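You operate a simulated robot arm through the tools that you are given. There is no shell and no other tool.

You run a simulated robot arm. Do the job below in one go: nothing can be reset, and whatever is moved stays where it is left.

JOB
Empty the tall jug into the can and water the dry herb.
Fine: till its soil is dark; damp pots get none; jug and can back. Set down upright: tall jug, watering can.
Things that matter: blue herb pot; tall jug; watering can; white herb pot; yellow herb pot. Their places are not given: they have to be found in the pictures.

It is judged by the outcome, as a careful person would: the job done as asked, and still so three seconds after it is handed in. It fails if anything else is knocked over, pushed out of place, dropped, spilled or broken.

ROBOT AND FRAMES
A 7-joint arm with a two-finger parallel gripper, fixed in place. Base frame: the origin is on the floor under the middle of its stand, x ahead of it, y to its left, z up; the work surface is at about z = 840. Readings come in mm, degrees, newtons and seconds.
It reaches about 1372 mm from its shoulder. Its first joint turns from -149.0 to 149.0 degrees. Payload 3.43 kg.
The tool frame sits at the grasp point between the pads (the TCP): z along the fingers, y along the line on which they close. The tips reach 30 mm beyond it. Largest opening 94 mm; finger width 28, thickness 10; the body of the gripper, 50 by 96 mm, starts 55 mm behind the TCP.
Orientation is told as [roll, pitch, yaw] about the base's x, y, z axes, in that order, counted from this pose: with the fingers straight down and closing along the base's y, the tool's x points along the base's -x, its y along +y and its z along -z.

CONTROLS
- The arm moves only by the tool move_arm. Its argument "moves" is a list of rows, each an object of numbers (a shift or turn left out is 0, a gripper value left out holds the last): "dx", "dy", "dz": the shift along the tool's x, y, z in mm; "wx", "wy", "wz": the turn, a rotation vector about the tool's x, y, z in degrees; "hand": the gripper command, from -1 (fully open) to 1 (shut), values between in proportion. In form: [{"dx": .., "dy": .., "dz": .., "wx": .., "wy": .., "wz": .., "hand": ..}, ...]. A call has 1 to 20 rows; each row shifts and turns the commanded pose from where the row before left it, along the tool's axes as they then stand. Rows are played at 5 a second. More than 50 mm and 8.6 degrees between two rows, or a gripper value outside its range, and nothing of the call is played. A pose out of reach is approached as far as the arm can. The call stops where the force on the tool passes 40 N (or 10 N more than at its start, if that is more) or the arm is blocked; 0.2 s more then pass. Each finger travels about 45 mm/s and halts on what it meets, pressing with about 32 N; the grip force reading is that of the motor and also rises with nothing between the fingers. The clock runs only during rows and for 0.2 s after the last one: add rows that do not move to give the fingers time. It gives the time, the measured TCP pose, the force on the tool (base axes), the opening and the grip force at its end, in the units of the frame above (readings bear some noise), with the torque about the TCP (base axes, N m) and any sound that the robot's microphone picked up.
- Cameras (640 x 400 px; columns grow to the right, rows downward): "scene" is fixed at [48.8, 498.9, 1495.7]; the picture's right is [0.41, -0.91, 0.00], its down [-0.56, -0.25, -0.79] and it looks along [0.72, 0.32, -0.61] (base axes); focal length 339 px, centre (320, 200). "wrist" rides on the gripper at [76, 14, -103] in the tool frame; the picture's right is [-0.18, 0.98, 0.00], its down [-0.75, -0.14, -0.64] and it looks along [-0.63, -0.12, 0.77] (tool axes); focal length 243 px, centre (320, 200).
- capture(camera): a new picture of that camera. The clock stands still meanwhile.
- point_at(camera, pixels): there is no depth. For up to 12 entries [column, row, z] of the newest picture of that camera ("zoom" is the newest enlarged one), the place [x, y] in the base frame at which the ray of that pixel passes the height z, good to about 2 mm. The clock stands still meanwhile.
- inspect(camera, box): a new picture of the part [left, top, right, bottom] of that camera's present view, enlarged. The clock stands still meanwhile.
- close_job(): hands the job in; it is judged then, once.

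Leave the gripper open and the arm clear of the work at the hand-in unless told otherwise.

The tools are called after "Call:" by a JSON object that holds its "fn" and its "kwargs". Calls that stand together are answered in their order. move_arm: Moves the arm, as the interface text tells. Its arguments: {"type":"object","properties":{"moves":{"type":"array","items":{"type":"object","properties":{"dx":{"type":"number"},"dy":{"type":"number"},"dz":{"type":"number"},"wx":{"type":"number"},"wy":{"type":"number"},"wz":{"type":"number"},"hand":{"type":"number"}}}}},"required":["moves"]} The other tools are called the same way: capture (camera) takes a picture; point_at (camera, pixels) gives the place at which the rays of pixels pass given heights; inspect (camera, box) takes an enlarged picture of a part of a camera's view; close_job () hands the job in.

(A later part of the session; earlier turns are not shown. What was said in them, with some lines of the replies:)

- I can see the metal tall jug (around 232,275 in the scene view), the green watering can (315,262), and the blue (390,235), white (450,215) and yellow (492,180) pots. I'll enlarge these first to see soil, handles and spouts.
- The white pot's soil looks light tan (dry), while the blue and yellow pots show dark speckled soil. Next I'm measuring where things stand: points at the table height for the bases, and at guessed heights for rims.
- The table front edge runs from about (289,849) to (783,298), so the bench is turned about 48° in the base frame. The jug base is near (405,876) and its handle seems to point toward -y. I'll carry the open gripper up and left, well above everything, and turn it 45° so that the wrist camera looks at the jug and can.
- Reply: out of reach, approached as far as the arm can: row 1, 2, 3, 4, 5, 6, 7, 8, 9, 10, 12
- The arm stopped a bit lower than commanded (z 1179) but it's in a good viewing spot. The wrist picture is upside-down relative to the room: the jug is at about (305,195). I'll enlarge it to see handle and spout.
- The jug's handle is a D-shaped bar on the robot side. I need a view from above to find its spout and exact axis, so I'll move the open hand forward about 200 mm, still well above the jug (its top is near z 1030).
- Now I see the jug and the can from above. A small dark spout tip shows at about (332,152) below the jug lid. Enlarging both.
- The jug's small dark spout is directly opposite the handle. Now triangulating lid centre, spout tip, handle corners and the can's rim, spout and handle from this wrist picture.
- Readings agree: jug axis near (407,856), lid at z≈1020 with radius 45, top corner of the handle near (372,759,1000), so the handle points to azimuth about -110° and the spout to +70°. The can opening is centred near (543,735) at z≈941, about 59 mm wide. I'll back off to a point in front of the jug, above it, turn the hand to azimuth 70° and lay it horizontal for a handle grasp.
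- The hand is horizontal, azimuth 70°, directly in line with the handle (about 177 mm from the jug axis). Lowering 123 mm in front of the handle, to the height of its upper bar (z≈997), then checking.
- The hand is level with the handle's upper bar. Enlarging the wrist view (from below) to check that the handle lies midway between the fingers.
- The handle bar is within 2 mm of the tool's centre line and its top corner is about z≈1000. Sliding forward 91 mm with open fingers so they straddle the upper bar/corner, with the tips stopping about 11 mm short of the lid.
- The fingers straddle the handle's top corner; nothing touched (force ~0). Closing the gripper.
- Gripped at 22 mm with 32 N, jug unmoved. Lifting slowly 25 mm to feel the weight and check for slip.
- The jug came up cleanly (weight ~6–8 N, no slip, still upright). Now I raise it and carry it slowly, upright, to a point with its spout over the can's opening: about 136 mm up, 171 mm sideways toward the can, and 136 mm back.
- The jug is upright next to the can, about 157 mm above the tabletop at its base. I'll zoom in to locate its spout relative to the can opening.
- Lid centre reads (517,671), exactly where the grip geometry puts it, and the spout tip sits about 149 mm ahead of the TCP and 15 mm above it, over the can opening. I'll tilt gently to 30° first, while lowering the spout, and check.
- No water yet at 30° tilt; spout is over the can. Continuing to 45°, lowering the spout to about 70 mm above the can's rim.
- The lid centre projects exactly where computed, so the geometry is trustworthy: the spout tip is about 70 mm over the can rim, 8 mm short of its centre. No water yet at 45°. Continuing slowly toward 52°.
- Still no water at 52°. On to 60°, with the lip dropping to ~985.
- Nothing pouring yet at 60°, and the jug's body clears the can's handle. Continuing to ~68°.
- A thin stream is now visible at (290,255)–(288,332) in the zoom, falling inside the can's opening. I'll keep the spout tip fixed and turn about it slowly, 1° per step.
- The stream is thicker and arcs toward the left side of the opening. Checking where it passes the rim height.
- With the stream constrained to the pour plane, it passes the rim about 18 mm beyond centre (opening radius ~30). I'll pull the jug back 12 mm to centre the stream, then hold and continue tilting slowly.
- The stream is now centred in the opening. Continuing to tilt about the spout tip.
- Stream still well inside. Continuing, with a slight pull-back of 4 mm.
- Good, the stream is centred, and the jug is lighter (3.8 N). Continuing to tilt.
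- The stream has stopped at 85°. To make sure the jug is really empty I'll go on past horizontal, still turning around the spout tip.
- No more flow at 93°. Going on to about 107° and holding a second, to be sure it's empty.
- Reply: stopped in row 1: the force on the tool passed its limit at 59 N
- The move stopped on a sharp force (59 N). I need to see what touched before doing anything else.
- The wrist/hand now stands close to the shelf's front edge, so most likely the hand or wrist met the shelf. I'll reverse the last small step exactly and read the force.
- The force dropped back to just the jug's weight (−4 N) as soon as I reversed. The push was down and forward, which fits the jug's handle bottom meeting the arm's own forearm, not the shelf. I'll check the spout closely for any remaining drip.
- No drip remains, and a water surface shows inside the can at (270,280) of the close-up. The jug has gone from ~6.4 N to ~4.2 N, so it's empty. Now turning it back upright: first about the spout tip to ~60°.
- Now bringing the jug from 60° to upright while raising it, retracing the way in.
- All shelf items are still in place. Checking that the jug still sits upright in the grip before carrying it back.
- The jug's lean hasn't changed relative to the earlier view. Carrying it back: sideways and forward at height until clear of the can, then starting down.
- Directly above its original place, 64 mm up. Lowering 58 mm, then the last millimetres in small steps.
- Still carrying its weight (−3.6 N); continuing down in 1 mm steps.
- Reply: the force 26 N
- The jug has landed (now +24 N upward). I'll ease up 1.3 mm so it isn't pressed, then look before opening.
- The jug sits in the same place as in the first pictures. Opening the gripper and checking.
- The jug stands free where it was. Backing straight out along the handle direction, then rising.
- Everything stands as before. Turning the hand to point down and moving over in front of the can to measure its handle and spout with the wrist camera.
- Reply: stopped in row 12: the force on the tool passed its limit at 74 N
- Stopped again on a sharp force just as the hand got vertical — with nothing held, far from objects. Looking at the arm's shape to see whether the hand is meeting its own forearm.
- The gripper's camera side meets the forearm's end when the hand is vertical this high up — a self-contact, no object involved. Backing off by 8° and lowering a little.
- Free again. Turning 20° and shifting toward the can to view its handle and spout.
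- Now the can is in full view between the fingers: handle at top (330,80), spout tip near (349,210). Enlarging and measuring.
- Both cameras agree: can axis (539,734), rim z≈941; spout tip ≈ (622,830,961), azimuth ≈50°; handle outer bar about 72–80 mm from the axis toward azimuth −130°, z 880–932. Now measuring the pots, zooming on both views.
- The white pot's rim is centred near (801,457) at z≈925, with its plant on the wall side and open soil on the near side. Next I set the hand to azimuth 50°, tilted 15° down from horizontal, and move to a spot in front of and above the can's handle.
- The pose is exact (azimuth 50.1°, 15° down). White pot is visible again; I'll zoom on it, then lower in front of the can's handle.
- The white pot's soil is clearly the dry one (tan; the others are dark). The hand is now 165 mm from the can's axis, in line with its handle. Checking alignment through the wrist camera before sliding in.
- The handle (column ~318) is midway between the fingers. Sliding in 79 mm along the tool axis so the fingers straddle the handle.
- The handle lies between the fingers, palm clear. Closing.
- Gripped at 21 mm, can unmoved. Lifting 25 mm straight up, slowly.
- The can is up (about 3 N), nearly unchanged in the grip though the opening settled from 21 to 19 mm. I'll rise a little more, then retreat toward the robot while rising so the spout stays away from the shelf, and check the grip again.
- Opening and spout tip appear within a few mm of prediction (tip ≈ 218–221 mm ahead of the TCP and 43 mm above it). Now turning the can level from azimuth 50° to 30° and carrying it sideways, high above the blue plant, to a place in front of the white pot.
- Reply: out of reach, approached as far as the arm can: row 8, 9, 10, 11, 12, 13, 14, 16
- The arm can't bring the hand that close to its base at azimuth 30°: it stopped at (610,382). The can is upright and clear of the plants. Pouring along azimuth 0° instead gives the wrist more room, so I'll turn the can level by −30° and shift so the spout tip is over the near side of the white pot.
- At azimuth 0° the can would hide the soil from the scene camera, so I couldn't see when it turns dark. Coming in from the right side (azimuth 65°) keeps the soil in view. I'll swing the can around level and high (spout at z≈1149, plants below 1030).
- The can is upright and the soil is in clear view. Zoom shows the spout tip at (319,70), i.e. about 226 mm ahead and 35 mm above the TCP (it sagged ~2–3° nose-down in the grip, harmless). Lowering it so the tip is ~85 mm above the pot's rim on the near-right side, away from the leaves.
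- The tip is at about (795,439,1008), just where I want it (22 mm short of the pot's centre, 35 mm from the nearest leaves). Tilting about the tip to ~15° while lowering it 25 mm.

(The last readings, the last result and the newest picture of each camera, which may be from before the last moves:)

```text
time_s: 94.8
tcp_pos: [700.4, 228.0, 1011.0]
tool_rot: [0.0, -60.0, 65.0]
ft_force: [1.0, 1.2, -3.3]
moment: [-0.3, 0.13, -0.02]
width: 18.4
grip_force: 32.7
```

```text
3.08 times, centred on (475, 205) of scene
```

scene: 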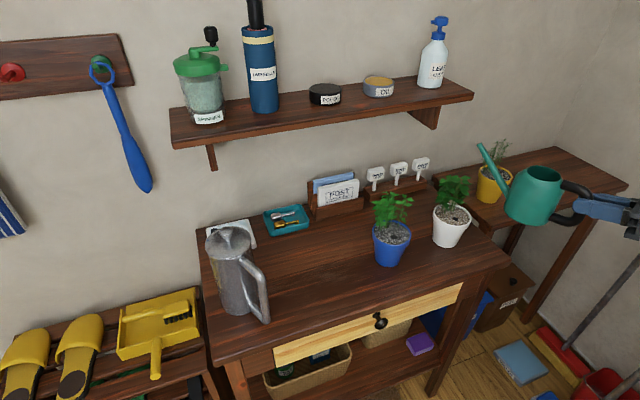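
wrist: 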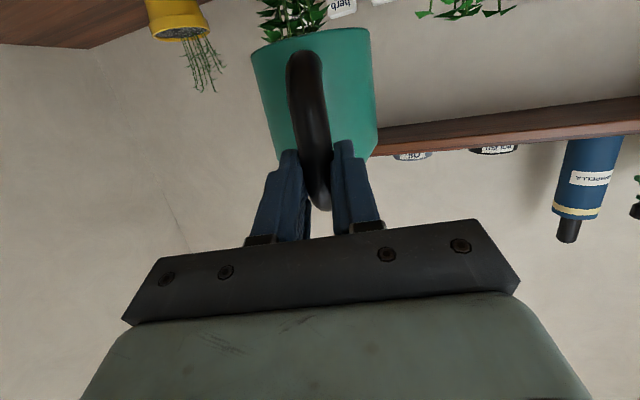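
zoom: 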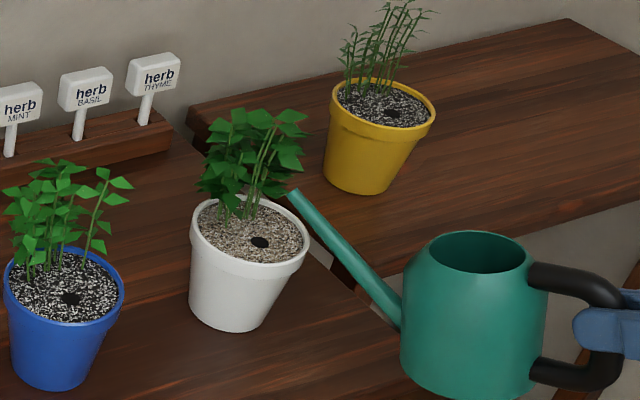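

Tip at ~(795,437,983), no flow yet at 15°. Tilting on to 25°, lowering the tip to ~970.

Call:
{"fn": "move_arm", "kwargs": {"moves": [{"dx": -5.3, "dz": -1.7, "wy": 2}, {"dx": -5.3, "dz": -1.7, "wy": 2}, {"dx": -5.3, "dz": -1.7, "wy": 2}, {"dx": -5.3, "dz": -1.7, "wy": 2}, {"dx": -5.3, "dz": -1.7, "wy": 2}, {}, {}]}}

Call:
{"fn": "inspect", "kwargs": {"camera": "scene", "box": [420, 160, 520, 250]}}

```text
time_s: 96.5
tcp_pos: [703.1, 234.3, 1036.2]
tool_rot: [0.0, -50.0, 65.0]
ft_force: [-0.1, -0.5, -3.6]
moment: [-0.22, 0.14, -0.03]
width: 18.4
grip_force: 32.1
```

```text
4.44 times, centred on (470, 205) of scene
```

zoom: 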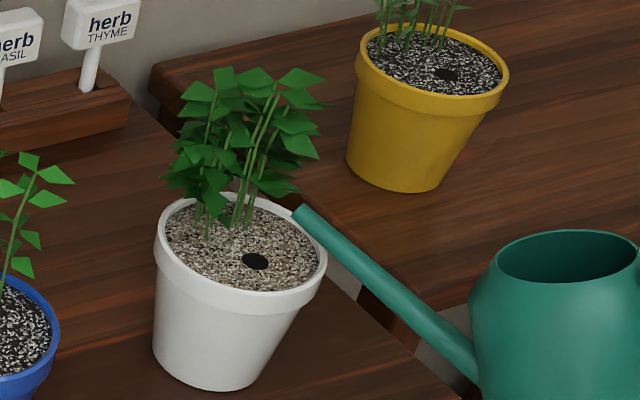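

Tip at ~(797,435,964): straight below it lies open soil at the near-right. Still no flow at 25°. Continuing in small steps.

Call:
{"fn": "move_arm", "kwargs": {"moves": [{"dx": -7.46, "dz": -3.2, "wy": 2}, {}, {"dx": -7.46, "dz": -3.2, "wy": 2}, {}, {}]}}

Call:
{"fn": "inspect", "kwargs": {"camera": "scene", "box": [420, 160, 520, 250]}}

```text
time_s: 97.7
tcp_pos: [704.5, 238.3, 1053.1]
tool_rot: [0.0, -46.0, 65.0]
ft_force: [0.1, -0.8, -2.8]
moment: [-0.24, 0.06, 0.02]
width: 18.1
grip_force: 31.7
```

```text
4.44 times, centred on (470, 205) of scene
```

zoom: 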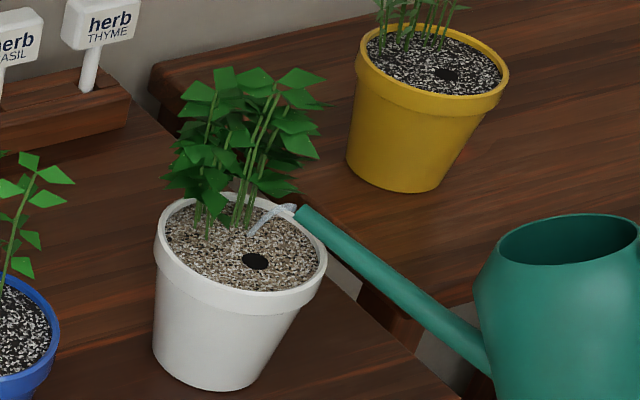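

Water is flowing: stream from the tip (297,210) lands at (250,237), inside the pot near the centre of the soil. Holding here and watching the soil.

Call:
{"fn": "move_arm", "kwargs": {"moves": [{}, {}, {}, {}, {}]}}

Call:
{"fn": "inspect", "kwargs": {"camera": "scene", "box": [420, 160, 520, 250]}}

```text
time_s: 98.8
tcp_pos: [704.2, 239.4, 1053.1]
tool_rot: [0.0, -46.0, 65.0]
ft_force: [0.3, -0.1, -3.1]
moment: [-0.17, 0.1, -0.03]
width: 18.3
grip_force: 32.1
```

```text
4.44 times, centred on (470, 205) of scene
```

zoom: 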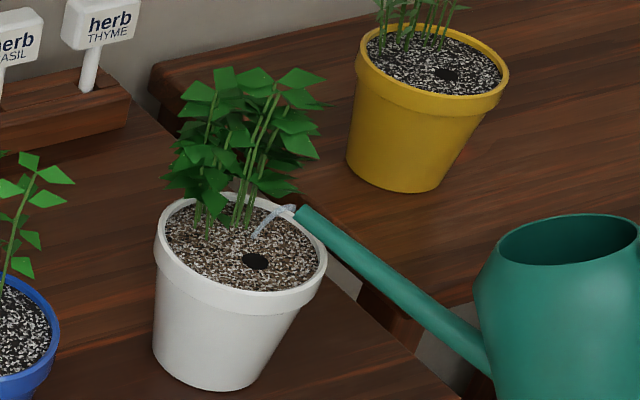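

The soil is visibly darkening, stream thinning as the level drops. Adding 2° gently and holding.

Call:
{"fn": "move_arm", "kwargs": {"moves": [{"dx": -3.73, "dz": -1.6, "wy": 1}, {}, {}, {"dx": -3.73, "dz": -1.6, "wy": 1}, {}, {}, {}]}}

Call:
{"fn": "inspect", "kwargs": {"camera": "scene", "box": [420, 160, 520, 250]}}

```text
time_s: 100.5
tcp_pos: [705.4, 241.1, 1060.1]
tool_rot: [0.0, -44.0, 65.0]
ft_force: [-0.2, 0.4, -3.6]
moment: [-0.19, 0.08, -0.01]
width: 18.4
grip_force: 32.2
```

```text
4.44 times, centred on (470, 205) of scene
```

zoom: 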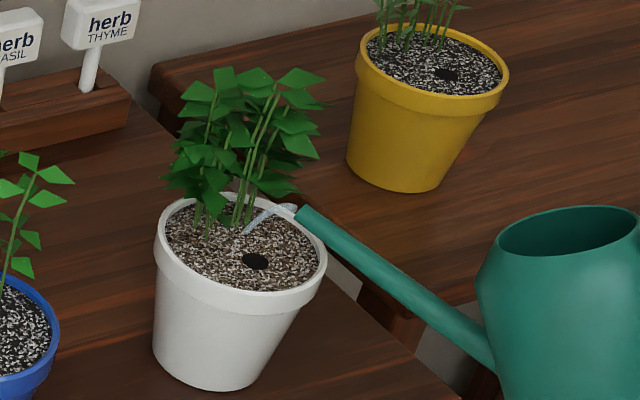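

Darker but still brownish. Continuing with the same slow pace.

Call:
{"fn": "move_arm", "kwargs": {"moves": [{}, {}, {}, {"dx": -3.73, "dz": -1.6, "wy": 1}, {}, {}, {}, {"dx": -3.73, "dz": -1.6, "wy": 1}, {}, {}, {}]}}

Call:
{"fn": "inspect", "kwargs": {"camera": "scene", "box": [420, 160, 520, 250]}}

```text
time_s: 102.8
tcp_pos: [706.9, 243.9, 1067.3]
tool_rot: [0.0, -42.0, 65.0]
ft_force: [0.3, 0.1, -3.3]
moment: [-0.15, 0.09, -0.03]
width: 18.2
grip_force: 31.8
```

```text
4.44 times, centred on (470, 205) of scene
```

zoom: 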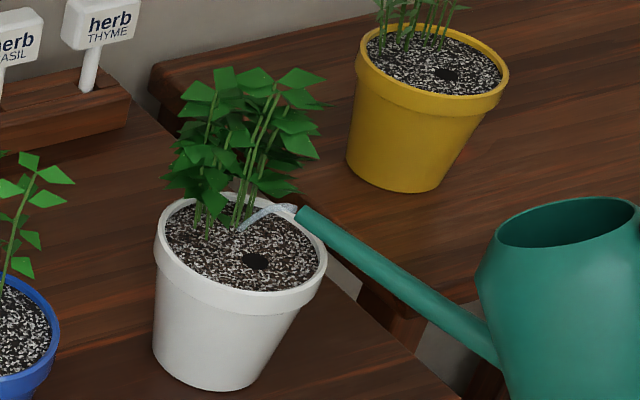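

The soil is now almost as dark as in the other pots. Comparing closely while the stream keeps running for just another half second.

Call:
{"fn": "move_arm", "kwargs": {"moves": [{}, {}]}}

Call:
{"fn": "inspect", "kwargs": {"camera": "scene", "box": [430, 190, 480, 230]}}

Call:
{"fn": "inspect", "kwargs": {"camera": "scene", "box": [470, 160, 520, 200]}}

```text
time_s: 103.5
tcp_pos: [707.0, 244.5, 1068.6]
tool_rot: [-0.1, -42.0, 65.0]
ft_force: [-0.8, -0.1, -3.3]
moment: [-0.16, 0.07, 0.01]
width: 18.0
grip_force: 32.1
```

```text
10.00 times, centred on (455, 210) of scene
```

zoom: 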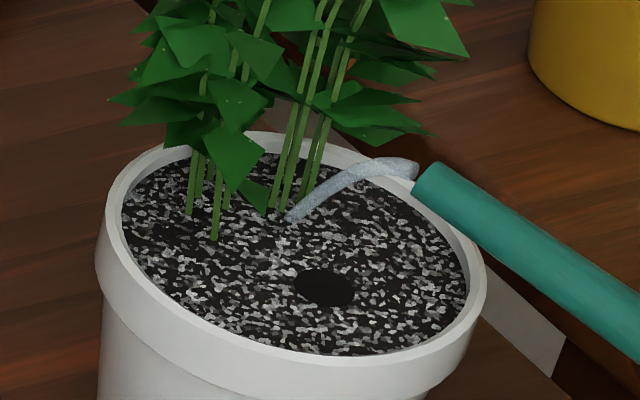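

```text
10.00 times, centred on (495, 180) of scene
```

zoom: 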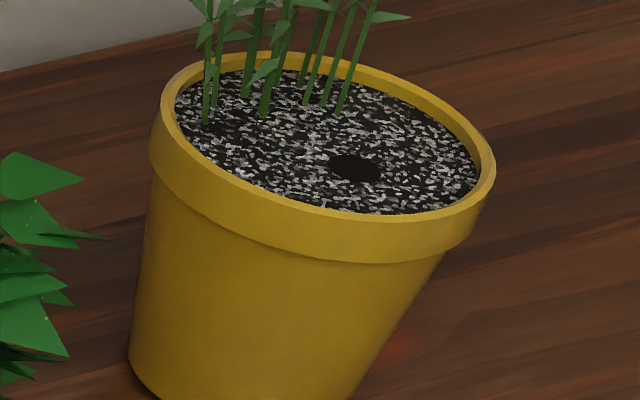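

The soil now matches the damp pots: dark with light specks. Stopping the pour: tilting back about the tip to about 14°, so any last drip falls in the pot.

Call:
{"fn": "move_arm", "kwargs": {"moves": [{"dx": 18.6, "dz": 8.0, "wy": -5}, {"dx": 18.6, "dz": 8.0, "wy": -5}, {"dx": 18.6, "dz": 8.0, "wy": -5}, {"dx": 14.9, "dz": 6.4, "wy": -4}, {}, {}]}}

Call:
{"fn": "inspect", "kwargs": {"camera": "scene", "box": [420, 160, 520, 250]}}

```text
time_s: 104.8
tcp_pos: [698.1, 223.2, 993.9]
tool_rot: [-0.1, -61.0, 65.1]
ft_force: [-0.4, -0.4, -3.3]
moment: [-0.24, 0.1, -0.01]
width: 18.2
grip_force: 32.2
```

```text
4.44 times, centred on (470, 205) of scene
```

zoom: 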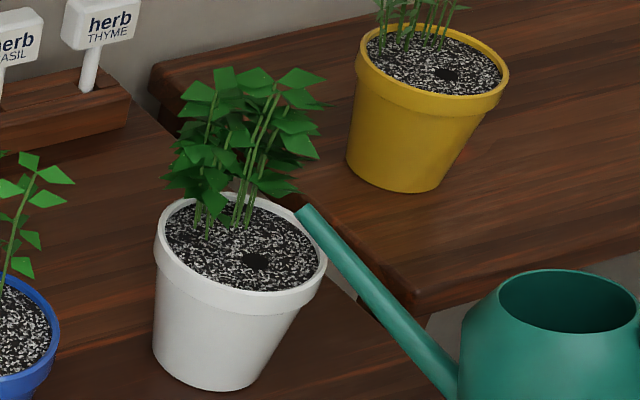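

Flow stopped; soil stays dark, no spill visible. Raising the can straight up, then levelling it.

Call:
{"fn": "move_arm", "kwargs": {"moves": [{"dx": -8, "dz": -4.4}, {"dx": -14, "dz": -7.8}, {"dx": -14, "dz": -7.8}, {"dx": -14, "dz": -7.8}, {"dx": -14, "dz": -7.8}, {"dx": -14, "dz": -7.8}, {"wy": -3.5}, {"wy": -3.5}, {"wy": -3.5}, {"wy": -3.5}, {"dx": -11, "dz": -3}, {"dx": -11, "dz": -3}, {}]}}

Call:
{"fn": "capture", "kwargs": {"camera": "scene"}}

```text
time_s: 107.7
tcp_pos: [697.7, 222.9, 1107.0]
tool_rot: [-0.1, -75.0, 65.1]
ft_force: [-0.4, 0.3, -2.7]
moment: [-0.27, 0.09, -0.05]
width: 18.2
grip_force: 32.0
```

```text
taken
```

scene: 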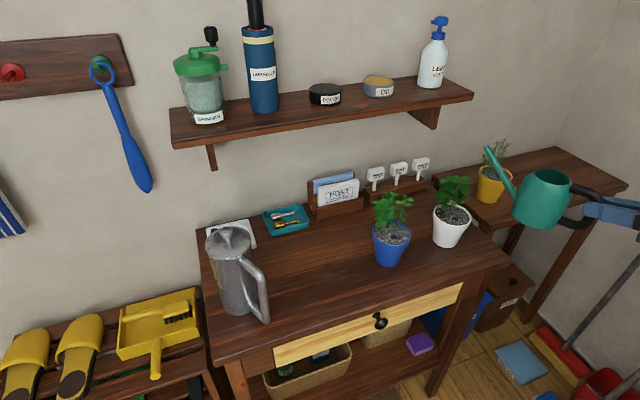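

Now carrying it back the same way at z≈1125: high enough above the blue plant, spout kept below and in front of the shelf, ending in front of the can's home place at azimuth 50°.

Call:
{"fn": "move_arm", "kwargs": {"moves": [{"dx": -17.4, "dz": -4.7}, {"dx": -4.7, "dy": 18.9, "dz": 17.5, "wx": 3.864, "wz": 1.035}, {"dx": -4.3, "dy": 20.1, "dz": 16.2, "wx": 3.864, "wz": 1.035}, {"dx": -4.0, "dy": 21.3, "dz": 14.8, "wx": 3.864, "wz": 1.035}, {"dx": -3.6, "dy": 22.3, "dz": 13.3, "wx": 3.864, "wz": 1.035}, {"dx": -3.2, "dy": 23.2, "dz": 11.8, "wx": 3.864, "wz": 1.035}, {"dx": -1.6, "dy": 23.9, "dz": 6.0, "wx": 0.725, "wz": 0.194}, {"dx": -1.5, "dy": 23.9, "dz": 5.7, "wx": 0.725, "wz": 0.194}, {"dx": -1.4, "dy": 24, "dz": 5.4, "wx": 0.725, "wz": 0.194}, {"dx": -1.4, "dy": 24.1, "dz": 5.1, "wx": 0.725, "wz": 0.194}, {"dy": 24.4, "dz": 0.1, "wx": 0.483, "wz": 0.13}, {"dy": 24.4, "dz": -0.1, "wx": 0.483, "wz": 0.13}]}}

Call:
{"fn": "capture", "kwargs": {"camera": "scene"}}

```text
time_s: 110.2
tcp_pos: [567.8, 467.0, 1125.6]
tool_rot: [0.0, -75.0, 41.1]
ft_force: [-0.2, -0.5, -3.4]
moment: [-0.18, 0.22, 0.03]
width: 18.4
grip_force: 31.8
```

```text
taken
```

scene: 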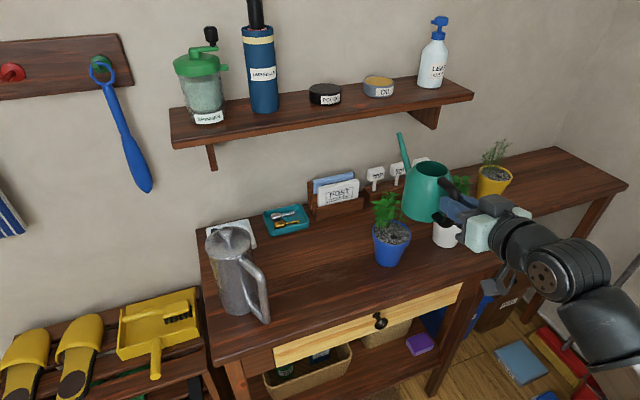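

On track, nothing touched. Continuing to the spot in front of the can's home place.

Call:
{"fn": "move_arm", "kwargs": {"moves": [{"dx": 0.1, "dy": 24.4, "dz": -0.3, "wx": 0.483, "wz": 0.13}, {"dx": 0.1, "dy": 24.4, "dz": -0.5, "wx": 0.483, "wz": 0.13}, {"dx": 0.25, "dy": 23.4, "dz": -1, "wx": -1.613, "wz": -0.432}, {"dx": 0.1, "dy": 23.4, "dz": -0.3, "wx": -1.613, "wz": -0.432}, {"dx": -0.1, "dy": 23.4, "dz": 0.4, "wx": -1.613, "wz": -0.432}, {"dx": -0.3, "dy": 23.4, "dz": 1, "wx": -1.613, "wz": -0.432}, {"dx": -0.45, "dy": 23.4, "dz": 1.7, "wx": -1.613, "wz": -0.432}, {"dx": -0.6, "dy": 18, "dz": 2.3, "wx": -1.613, "wz": -0.432}, {}]}}

Call:
{"fn": "capture", "kwargs": {"camera": "scene"}}

Call:
{"fn": "inspect", "kwargs": {"camera": "scene", "box": [280, 140, 420, 280]}}

```text
time_s: 112.2
tcp_pos: [442.9, 603.6, 1124.0]
tool_rot: [-0.2, -75.1, 50.3]
ft_force: [-0.4, -1.0, -3.6]
moment: [-0.23, 0.18, 0.0]
width: 18.4
grip_force: 32.3
```

```text
taken
```

scene: 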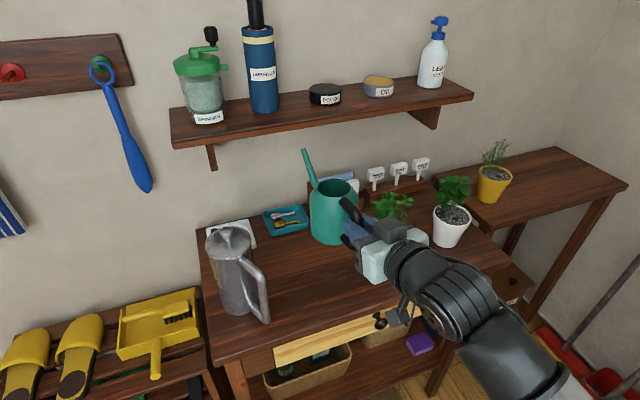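

```text
2.86 times, centred on (350, 210) of scene
```

zoom: 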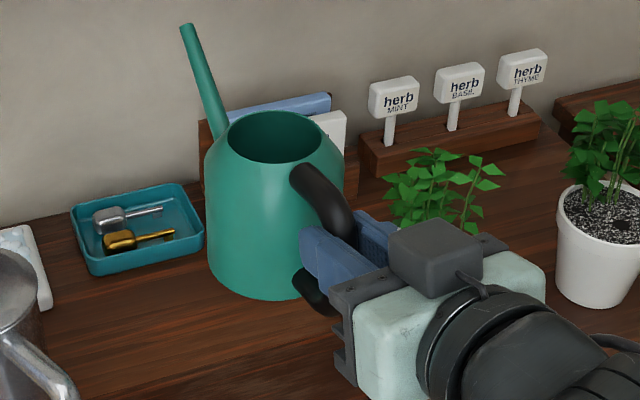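

The can hangs essentially level (within ~2°). I'll lower it here, in front of its place, to 40 mm above its set-down height, correcting 9 mm sideways and 1° nose-up on the way, then slide forward.

Call:
{"fn": "move_arm", "kwargs": {"moves": [{"dx": 10, "dy": 1.15, "dz": 2.7, "wy": -0.5}, {"dx": 20, "dy": 1.15, "dz": 5.1, "wy": -0.5}, {"dx": 20, "dy": 1.15, "dz": 5.1}, {"dx": 20, "dy": 1.15, "dz": 5.1}, {"dx": 20, "dy": 1.15, "dz": 5.1}, {"dx": 20, "dy": 1.15, "dz": 5.1}, {"dx": 20, "dy": 1.15, "dz": 5.1}, {"dx": 20, "dy": 1.15, "dz": 5.1}, {"dx": 8.4, "dz": 2}, {}]}}

Call:
{"fn": "capture", "kwargs": {"camera": "scene"}}

```text
time_s: 114.5
tcp_pos: [437.8, 609.7, 961.5]
tool_rot: [-0.2, -76.0, 50.2]
ft_force: [0.9, 0.3, -3.5]
moment: [-0.22, 0.2, -0.02]
width: 18.2
grip_force: 31.8
```

```text
taken
```

scene: 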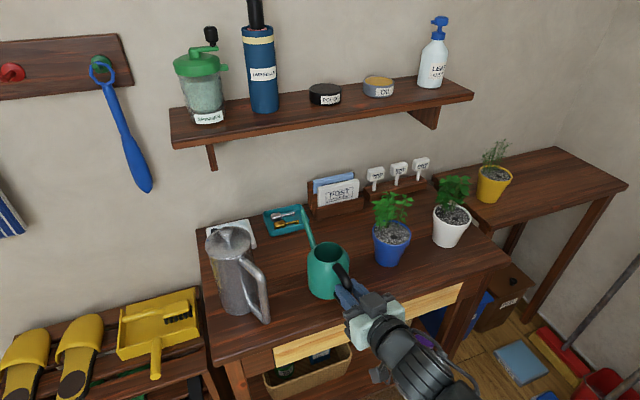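

Good. Sliding forward 70 mm over its home spot.

Call:
{"fn": "move_arm", "kwargs": {"moves": [{"dx": -4.2, "dy": 0.4, "dz": 16.9}, {"dx": -4.2, "dy": 0.4, "dz": 16.9}, {"dx": -4.2, "dy": 0.4, "dz": 16.9}, {"dx": -4.2, "dy": 0.3, "dz": 16.9}, {}]}}

Call:
{"fn": "inspect", "kwargs": {"camera": "scene", "box": [270, 195, 400, 325]}}

```text
time_s: 115.7
tcp_pos: [481.1, 663.5, 961.5]
tool_rot: [-0.2, -76.1, 50.3]
ft_force: [-0.5, 0.0, -3.4]
moment: [-0.24, 0.22, -0.02]
width: 18.5
grip_force: 32.4
```

```text
3.08 times, centred on (335, 260) of scene
```

zoom: 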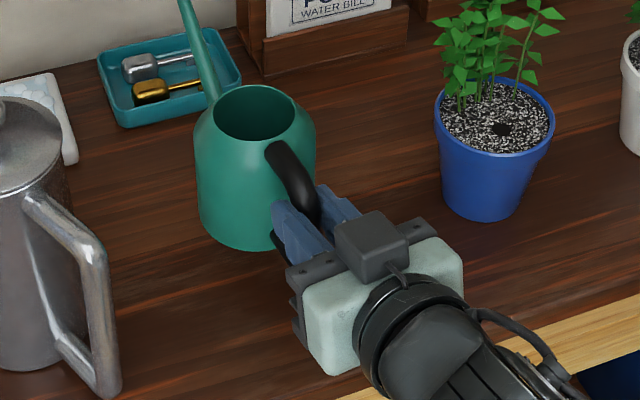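

Directly above its place. Lowering 37 mm, then feeling for the table in small steps.

Call:
{"fn": "move_arm", "kwargs": {"moves": [{"dx": 9.7, "dz": 2.4}, {"dx": 9.7, "dz": 2.4}, {"dx": 9.7, "dz": 2.4}, {"dx": 5.8, "dz": 1.5}, {"dx": 1.5, "dz": 0.4}, {}]}}

Call:
{"fn": "move_arm", "kwargs": {"moves": [{"dx": 1.5, "dz": 0.4}, {"dx": 1, "dz": 0.25}, {}, {}]}}

```text
time_s: 117.0
tcp_pos: [481.7, 663.2, 923.5]
tool_rot: [-0.2, -76.0, 50.3]
ft_force: [0.0, 0.5, -3.4]
moment: [-0.22, 0.2, 0.01]
width: 18.2
grip_force: 32.3
```

```text
time_s: 118.0
tcp_pos: [481.8, 664.2, 921.6]
tool_rot: [-0.1, -76.0, 50.1]
ft_force: [-0.2, -0.3, 1.0]
moment: [0.13, -0.07, 0.01]
width: 18.1
grip_force: 31.6
```

The can's front edge touches first (force rose to +1 N and the moment flipped), so it hangs ~1.6° nose-down. I'll rotate nose-up about that edge to set the base flat.

Call:
{"fn": "move_arm", "kwargs": {"moves": [{"dx": 1.3, "dz": -0.4, "wy": -0.5}, {}, {"dx": 1.3, "dz": -0.4, "wy": -0.5}, {}, {}]}}

Call:
{"fn": "inspect", "kwargs": {"camera": "scene", "box": [270, 195, 400, 325]}}

```text
time_s: 119.2
tcp_pos: [480.4, 662.0, 919.5]
tool_rot: [-0.3, -77.1, 50.3]
ft_force: [0.5, -1.7, 0.5]
moment: [-0.05, 0.04, -0.04]
width: 18.2
grip_force: 32.0
```

```text
3.08 times, centred on (335, 260) of scene
```

zoom: 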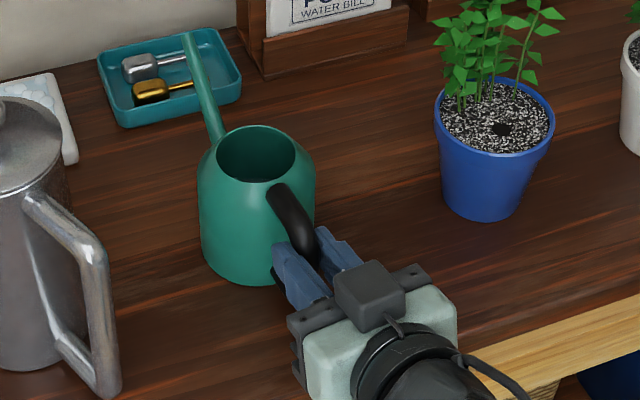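

Almost seated; the picture matches the original within 1–2 px. One more small step.

Call:
{"fn": "move_arm", "kwargs": {"moves": [{"dx": 1.5, "dz": -0.2, "wy": -0.5}, {}, {}]}}

Call:
{"fn": "move_arm", "kwargs": {"moves": [{"dx": 0.5}, {}, {}]}}

```text
time_s: 120.0
tcp_pos: [480.9, 662.5, 918.3]
tool_rot: [-0.2, -77.6, 50.2]
ft_force: [-0.5, -2.7, 9.5]
moment: [0.16, -0.17, -0.07]
width: 18.1
grip_force: 31.9
```

```text
time_s: 120.8
tcp_pos: [479.0, 662.4, 920.0]
tool_rot: [-0.3, -77.5, 50.2]
ft_force: [-0.8, -5.2, 19.3]
moment: [0.43, -0.45, -0.08]
width: 18.2
grip_force: 32.0
```

That pressed the rear edge instead (19 N); the base was flat one step earlier. Undoing those two small steps.

Call:
{"fn": "move_arm", "kwargs": {"moves": [{"dx": -0.5}, {"dx": -1.2, "dz": 0.2, "wy": 0.4}, {}, {}]}}

Call:
{"fn": "inspect", "kwargs": {"camera": "scene", "box": [270, 195, 400, 325]}}

```text
time_s: 121.8
tcp_pos: [480.4, 663.2, 918.4]
tool_rot: [-0.1, -77.2, 50.2]
ft_force: [-3.9, -2.7, 9.8]
moment: [0.05, 0.02, 0.01]
width: 18.2
grip_force: 32.1
```

```text
3.08 times, centred on (335, 260) of scene
```

zoom: 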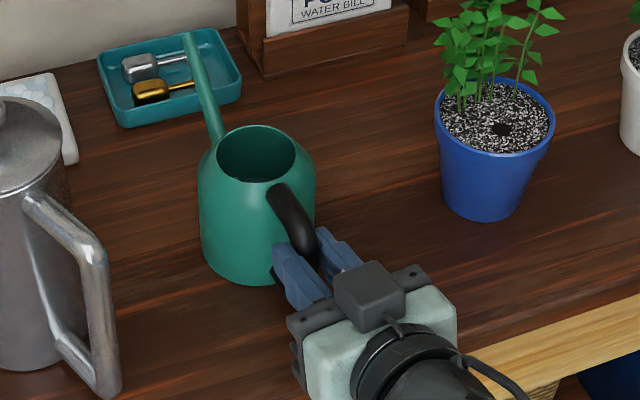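

The can sits flat with light pressure, within ~2 mm of its original place. Easing up half a millimetre and opening the gripper.

Call:
{"fn": "move_arm", "kwargs": {"moves": [{"dx": -0.5}, {}, {"hand": 0.4}, {"hand": 0.2}, {"hand": -0.3}, {"hand": -1}, {"hand": -1}, {"hand": -1}, {"hand": -1}, {"hand": -1}]}}

Call:
{"fn": "inspect", "kwargs": {"camera": "scene", "box": [270, 195, 400, 325]}}

Call:
{"fn": "capture", "kwargs": {"camera": "wrist"}}

```text
time_s: 124.0
tcp_pos: [481.0, 664.0, 918.8]
tool_rot: [-0.1, -77.1, 50.1]
ft_force: [-1.0, -0.4, 0.1]
moment: [-0.04, -0.01, 0.02]
width: 93.9
grip_force: 0.0
```

```text
3.08 times, centred on (335, 260) of scene
```

zoom: 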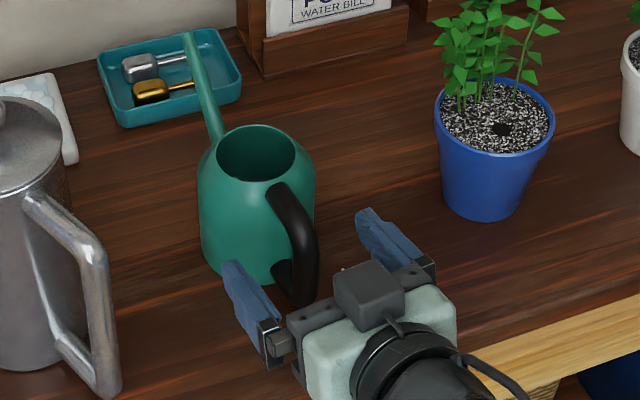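

```text
taken
```

wrist: 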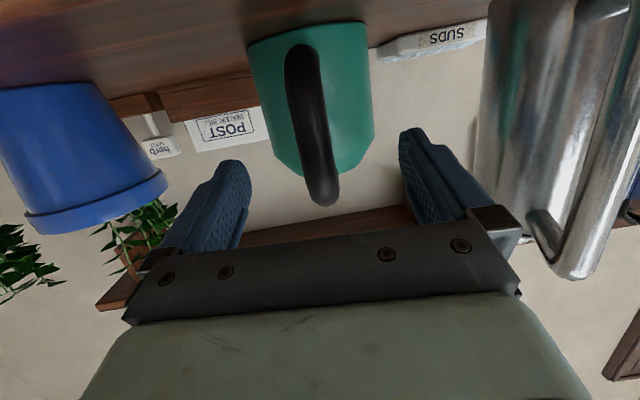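

Released; the can stands upright. Backing straight out along the tool axis, then up and away.

Call:
{"fn": "move_arm", "kwargs": {"moves": [{"dz": -8}, {"dz": -20}, {"dz": -25}, {"dz": -25}, {"dz": -25}, {"dx": -30, "dz": -8}, {"dx": -40, "dz": -8}, {"dx": -40, "dz": -8}, {"dx": -40, "dz": -8}, {}, {}]}}

Call:
{"fn": "capture", "kwargs": {"camera": "scene"}}

Call:
{"fn": "inspect", "kwargs": {"camera": "scene", "box": [190, 195, 350, 325]}}

Call:
{"fn": "inspect", "kwargs": {"camera": "scene", "box": [350, 130, 530, 280]}}

```text
time_s: 126.5
tcp_pos: [421.0, 596.2, 1095.0]
tool_rot: [-0.1, -77.1, 50.2]
ft_force: [0.8, -0.7, 0.0]
moment: [-0.03, 0.02, 0.01]
width: 94.0
grip_force: 0.0
out of reach, approached as far as the arm can: row 5
```

```text
taken
```

scene: 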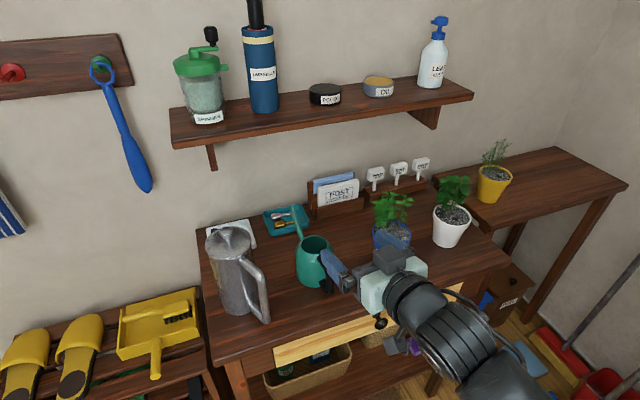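

```text
3.08 times, centred on (270, 260) of scene
```

zoom: 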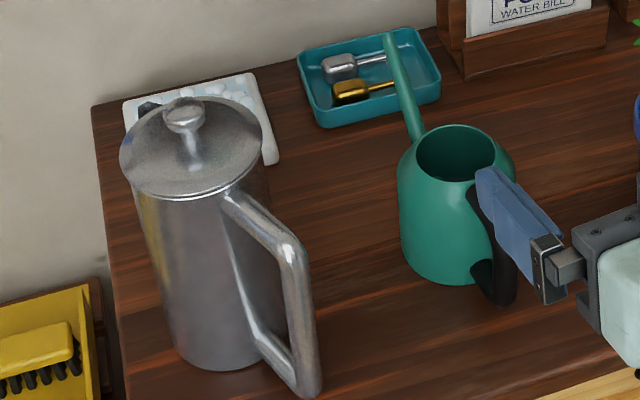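

```text
2.67 times, centred on (440, 205) of scene
```

zoom: 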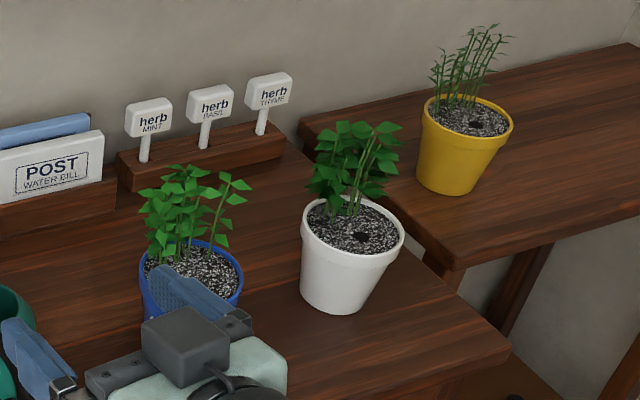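

White pot's soil is dark like the others, jug and can stand upright in their original places, other items untouched. Moving the open hand a bit further up and clear, waiting a moment, then a final check.

Call:
{"fn": "move_arm", "kwargs": {"moves": [{"dx": -25, "dz": -5}, {"dx": -25, "dz": -5}, {"dx": -20, "dy": -15}, {"dy": -30}, {"dy": -30}, {}, {}, {}, {}, {}]}}

Call:
{"fn": "capture", "kwargs": {"camera": "scene"}}

Call:
{"fn": "inspect", "kwargs": {"camera": "scene", "box": [190, 190, 350, 330]}}

Call:
{"fn": "inspect", "kwargs": {"camera": "scene", "box": [410, 150, 520, 250]}}

```text
time_s: 128.7
tcp_pos: [483.0, 550.8, 1165.9]
tool_rot: [-0.2, -77.1, 50.2]
ft_force: [1.2, 0.5, 0.0]
moment: [0.01, 0.0, 0.02]
width: 94.1
grip_force: 0.1
```

```text
taken
```

scene: 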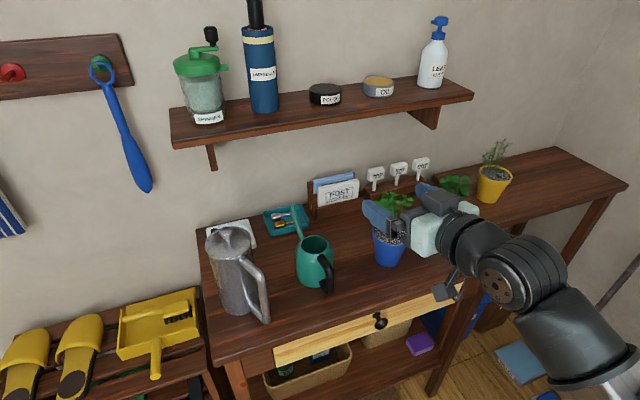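

```text
2.86 times, centred on (270, 260) of scene
```

zoom: 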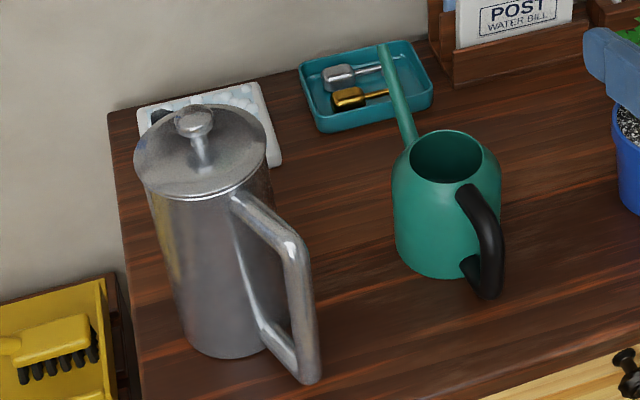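

```text
4.00 times, centred on (465, 200) of scene
```

zoom: 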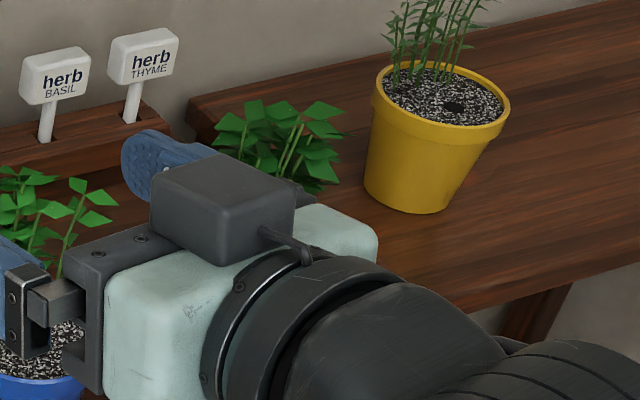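

Jug and can match their starting positions. The hand hides the white pot now, so I'll shift it back aside for one last look at the soil.

Call:
{"fn": "move_arm", "kwargs": {"moves": [{"dy": 30}, {"dy": 30}, {"dy": 30}, {"dy": 30}, {}]}}

Call:
{"fn": "inspect", "kwargs": {"camera": "scene", "box": [360, 140, 520, 280]}}

```text
time_s: 129.8
tcp_pos: [391.0, 629.3, 1165.5]
tool_rot: [-0.1, -77.1, 50.2]
ft_force: [0.1, -0.4, -0.1]
moment: [-0.01, -0.01, -0.02]
width: 94.1
grip_force: 0.0
```

```text
2.86 times, centred on (440, 210) of scene
```

zoom: 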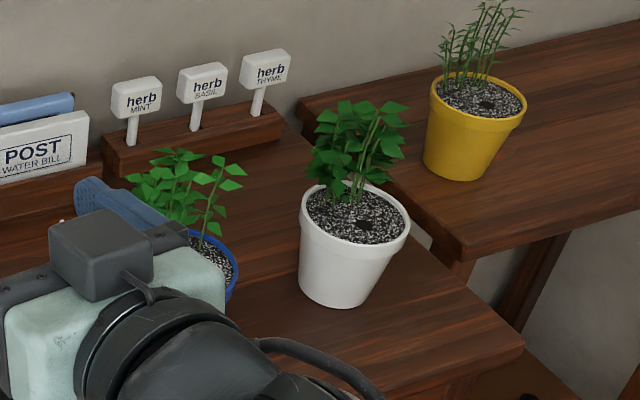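

The white pot's soil is still as dark as in the damp pots. There are no spills, the jug and can stand upright in their places, and the gripper is open and clear. Handing in.

Call:
{"fn": "close_job", "kwargs": {}}

```text
The job is handed in.
```

The job is handed in. The tall jug was emptied into the watering can, and I watered the white herb pot, the only dry one, until its soil was as dark as the others. I haven't seen a verdict.

- **Jug:** No water came out in the last stretch of the pour, even tilted slightly past horizontal. It weighed about 4 N afterwards, down from about 6.4 N. I couldn't see inside it.
- **Watering:** The water landed inside the white pot, and its soil was still dark about 26 seconds after I stopped pouring. The blue and yellow pots got none.
- **Put back:** Both stand upright. The jug shows no visible shift from where it started, and the can is within about 2 mm.
- **Force stops:** The arm stopped twice on high force, 59 N and 74 N. Each time it looked like the arm touching its own forearm, once with the jug's handle while pouring. I backed off both times, and later pictures showed nothing moved or spilled.

The gripper is open and the arm is clear of the work.
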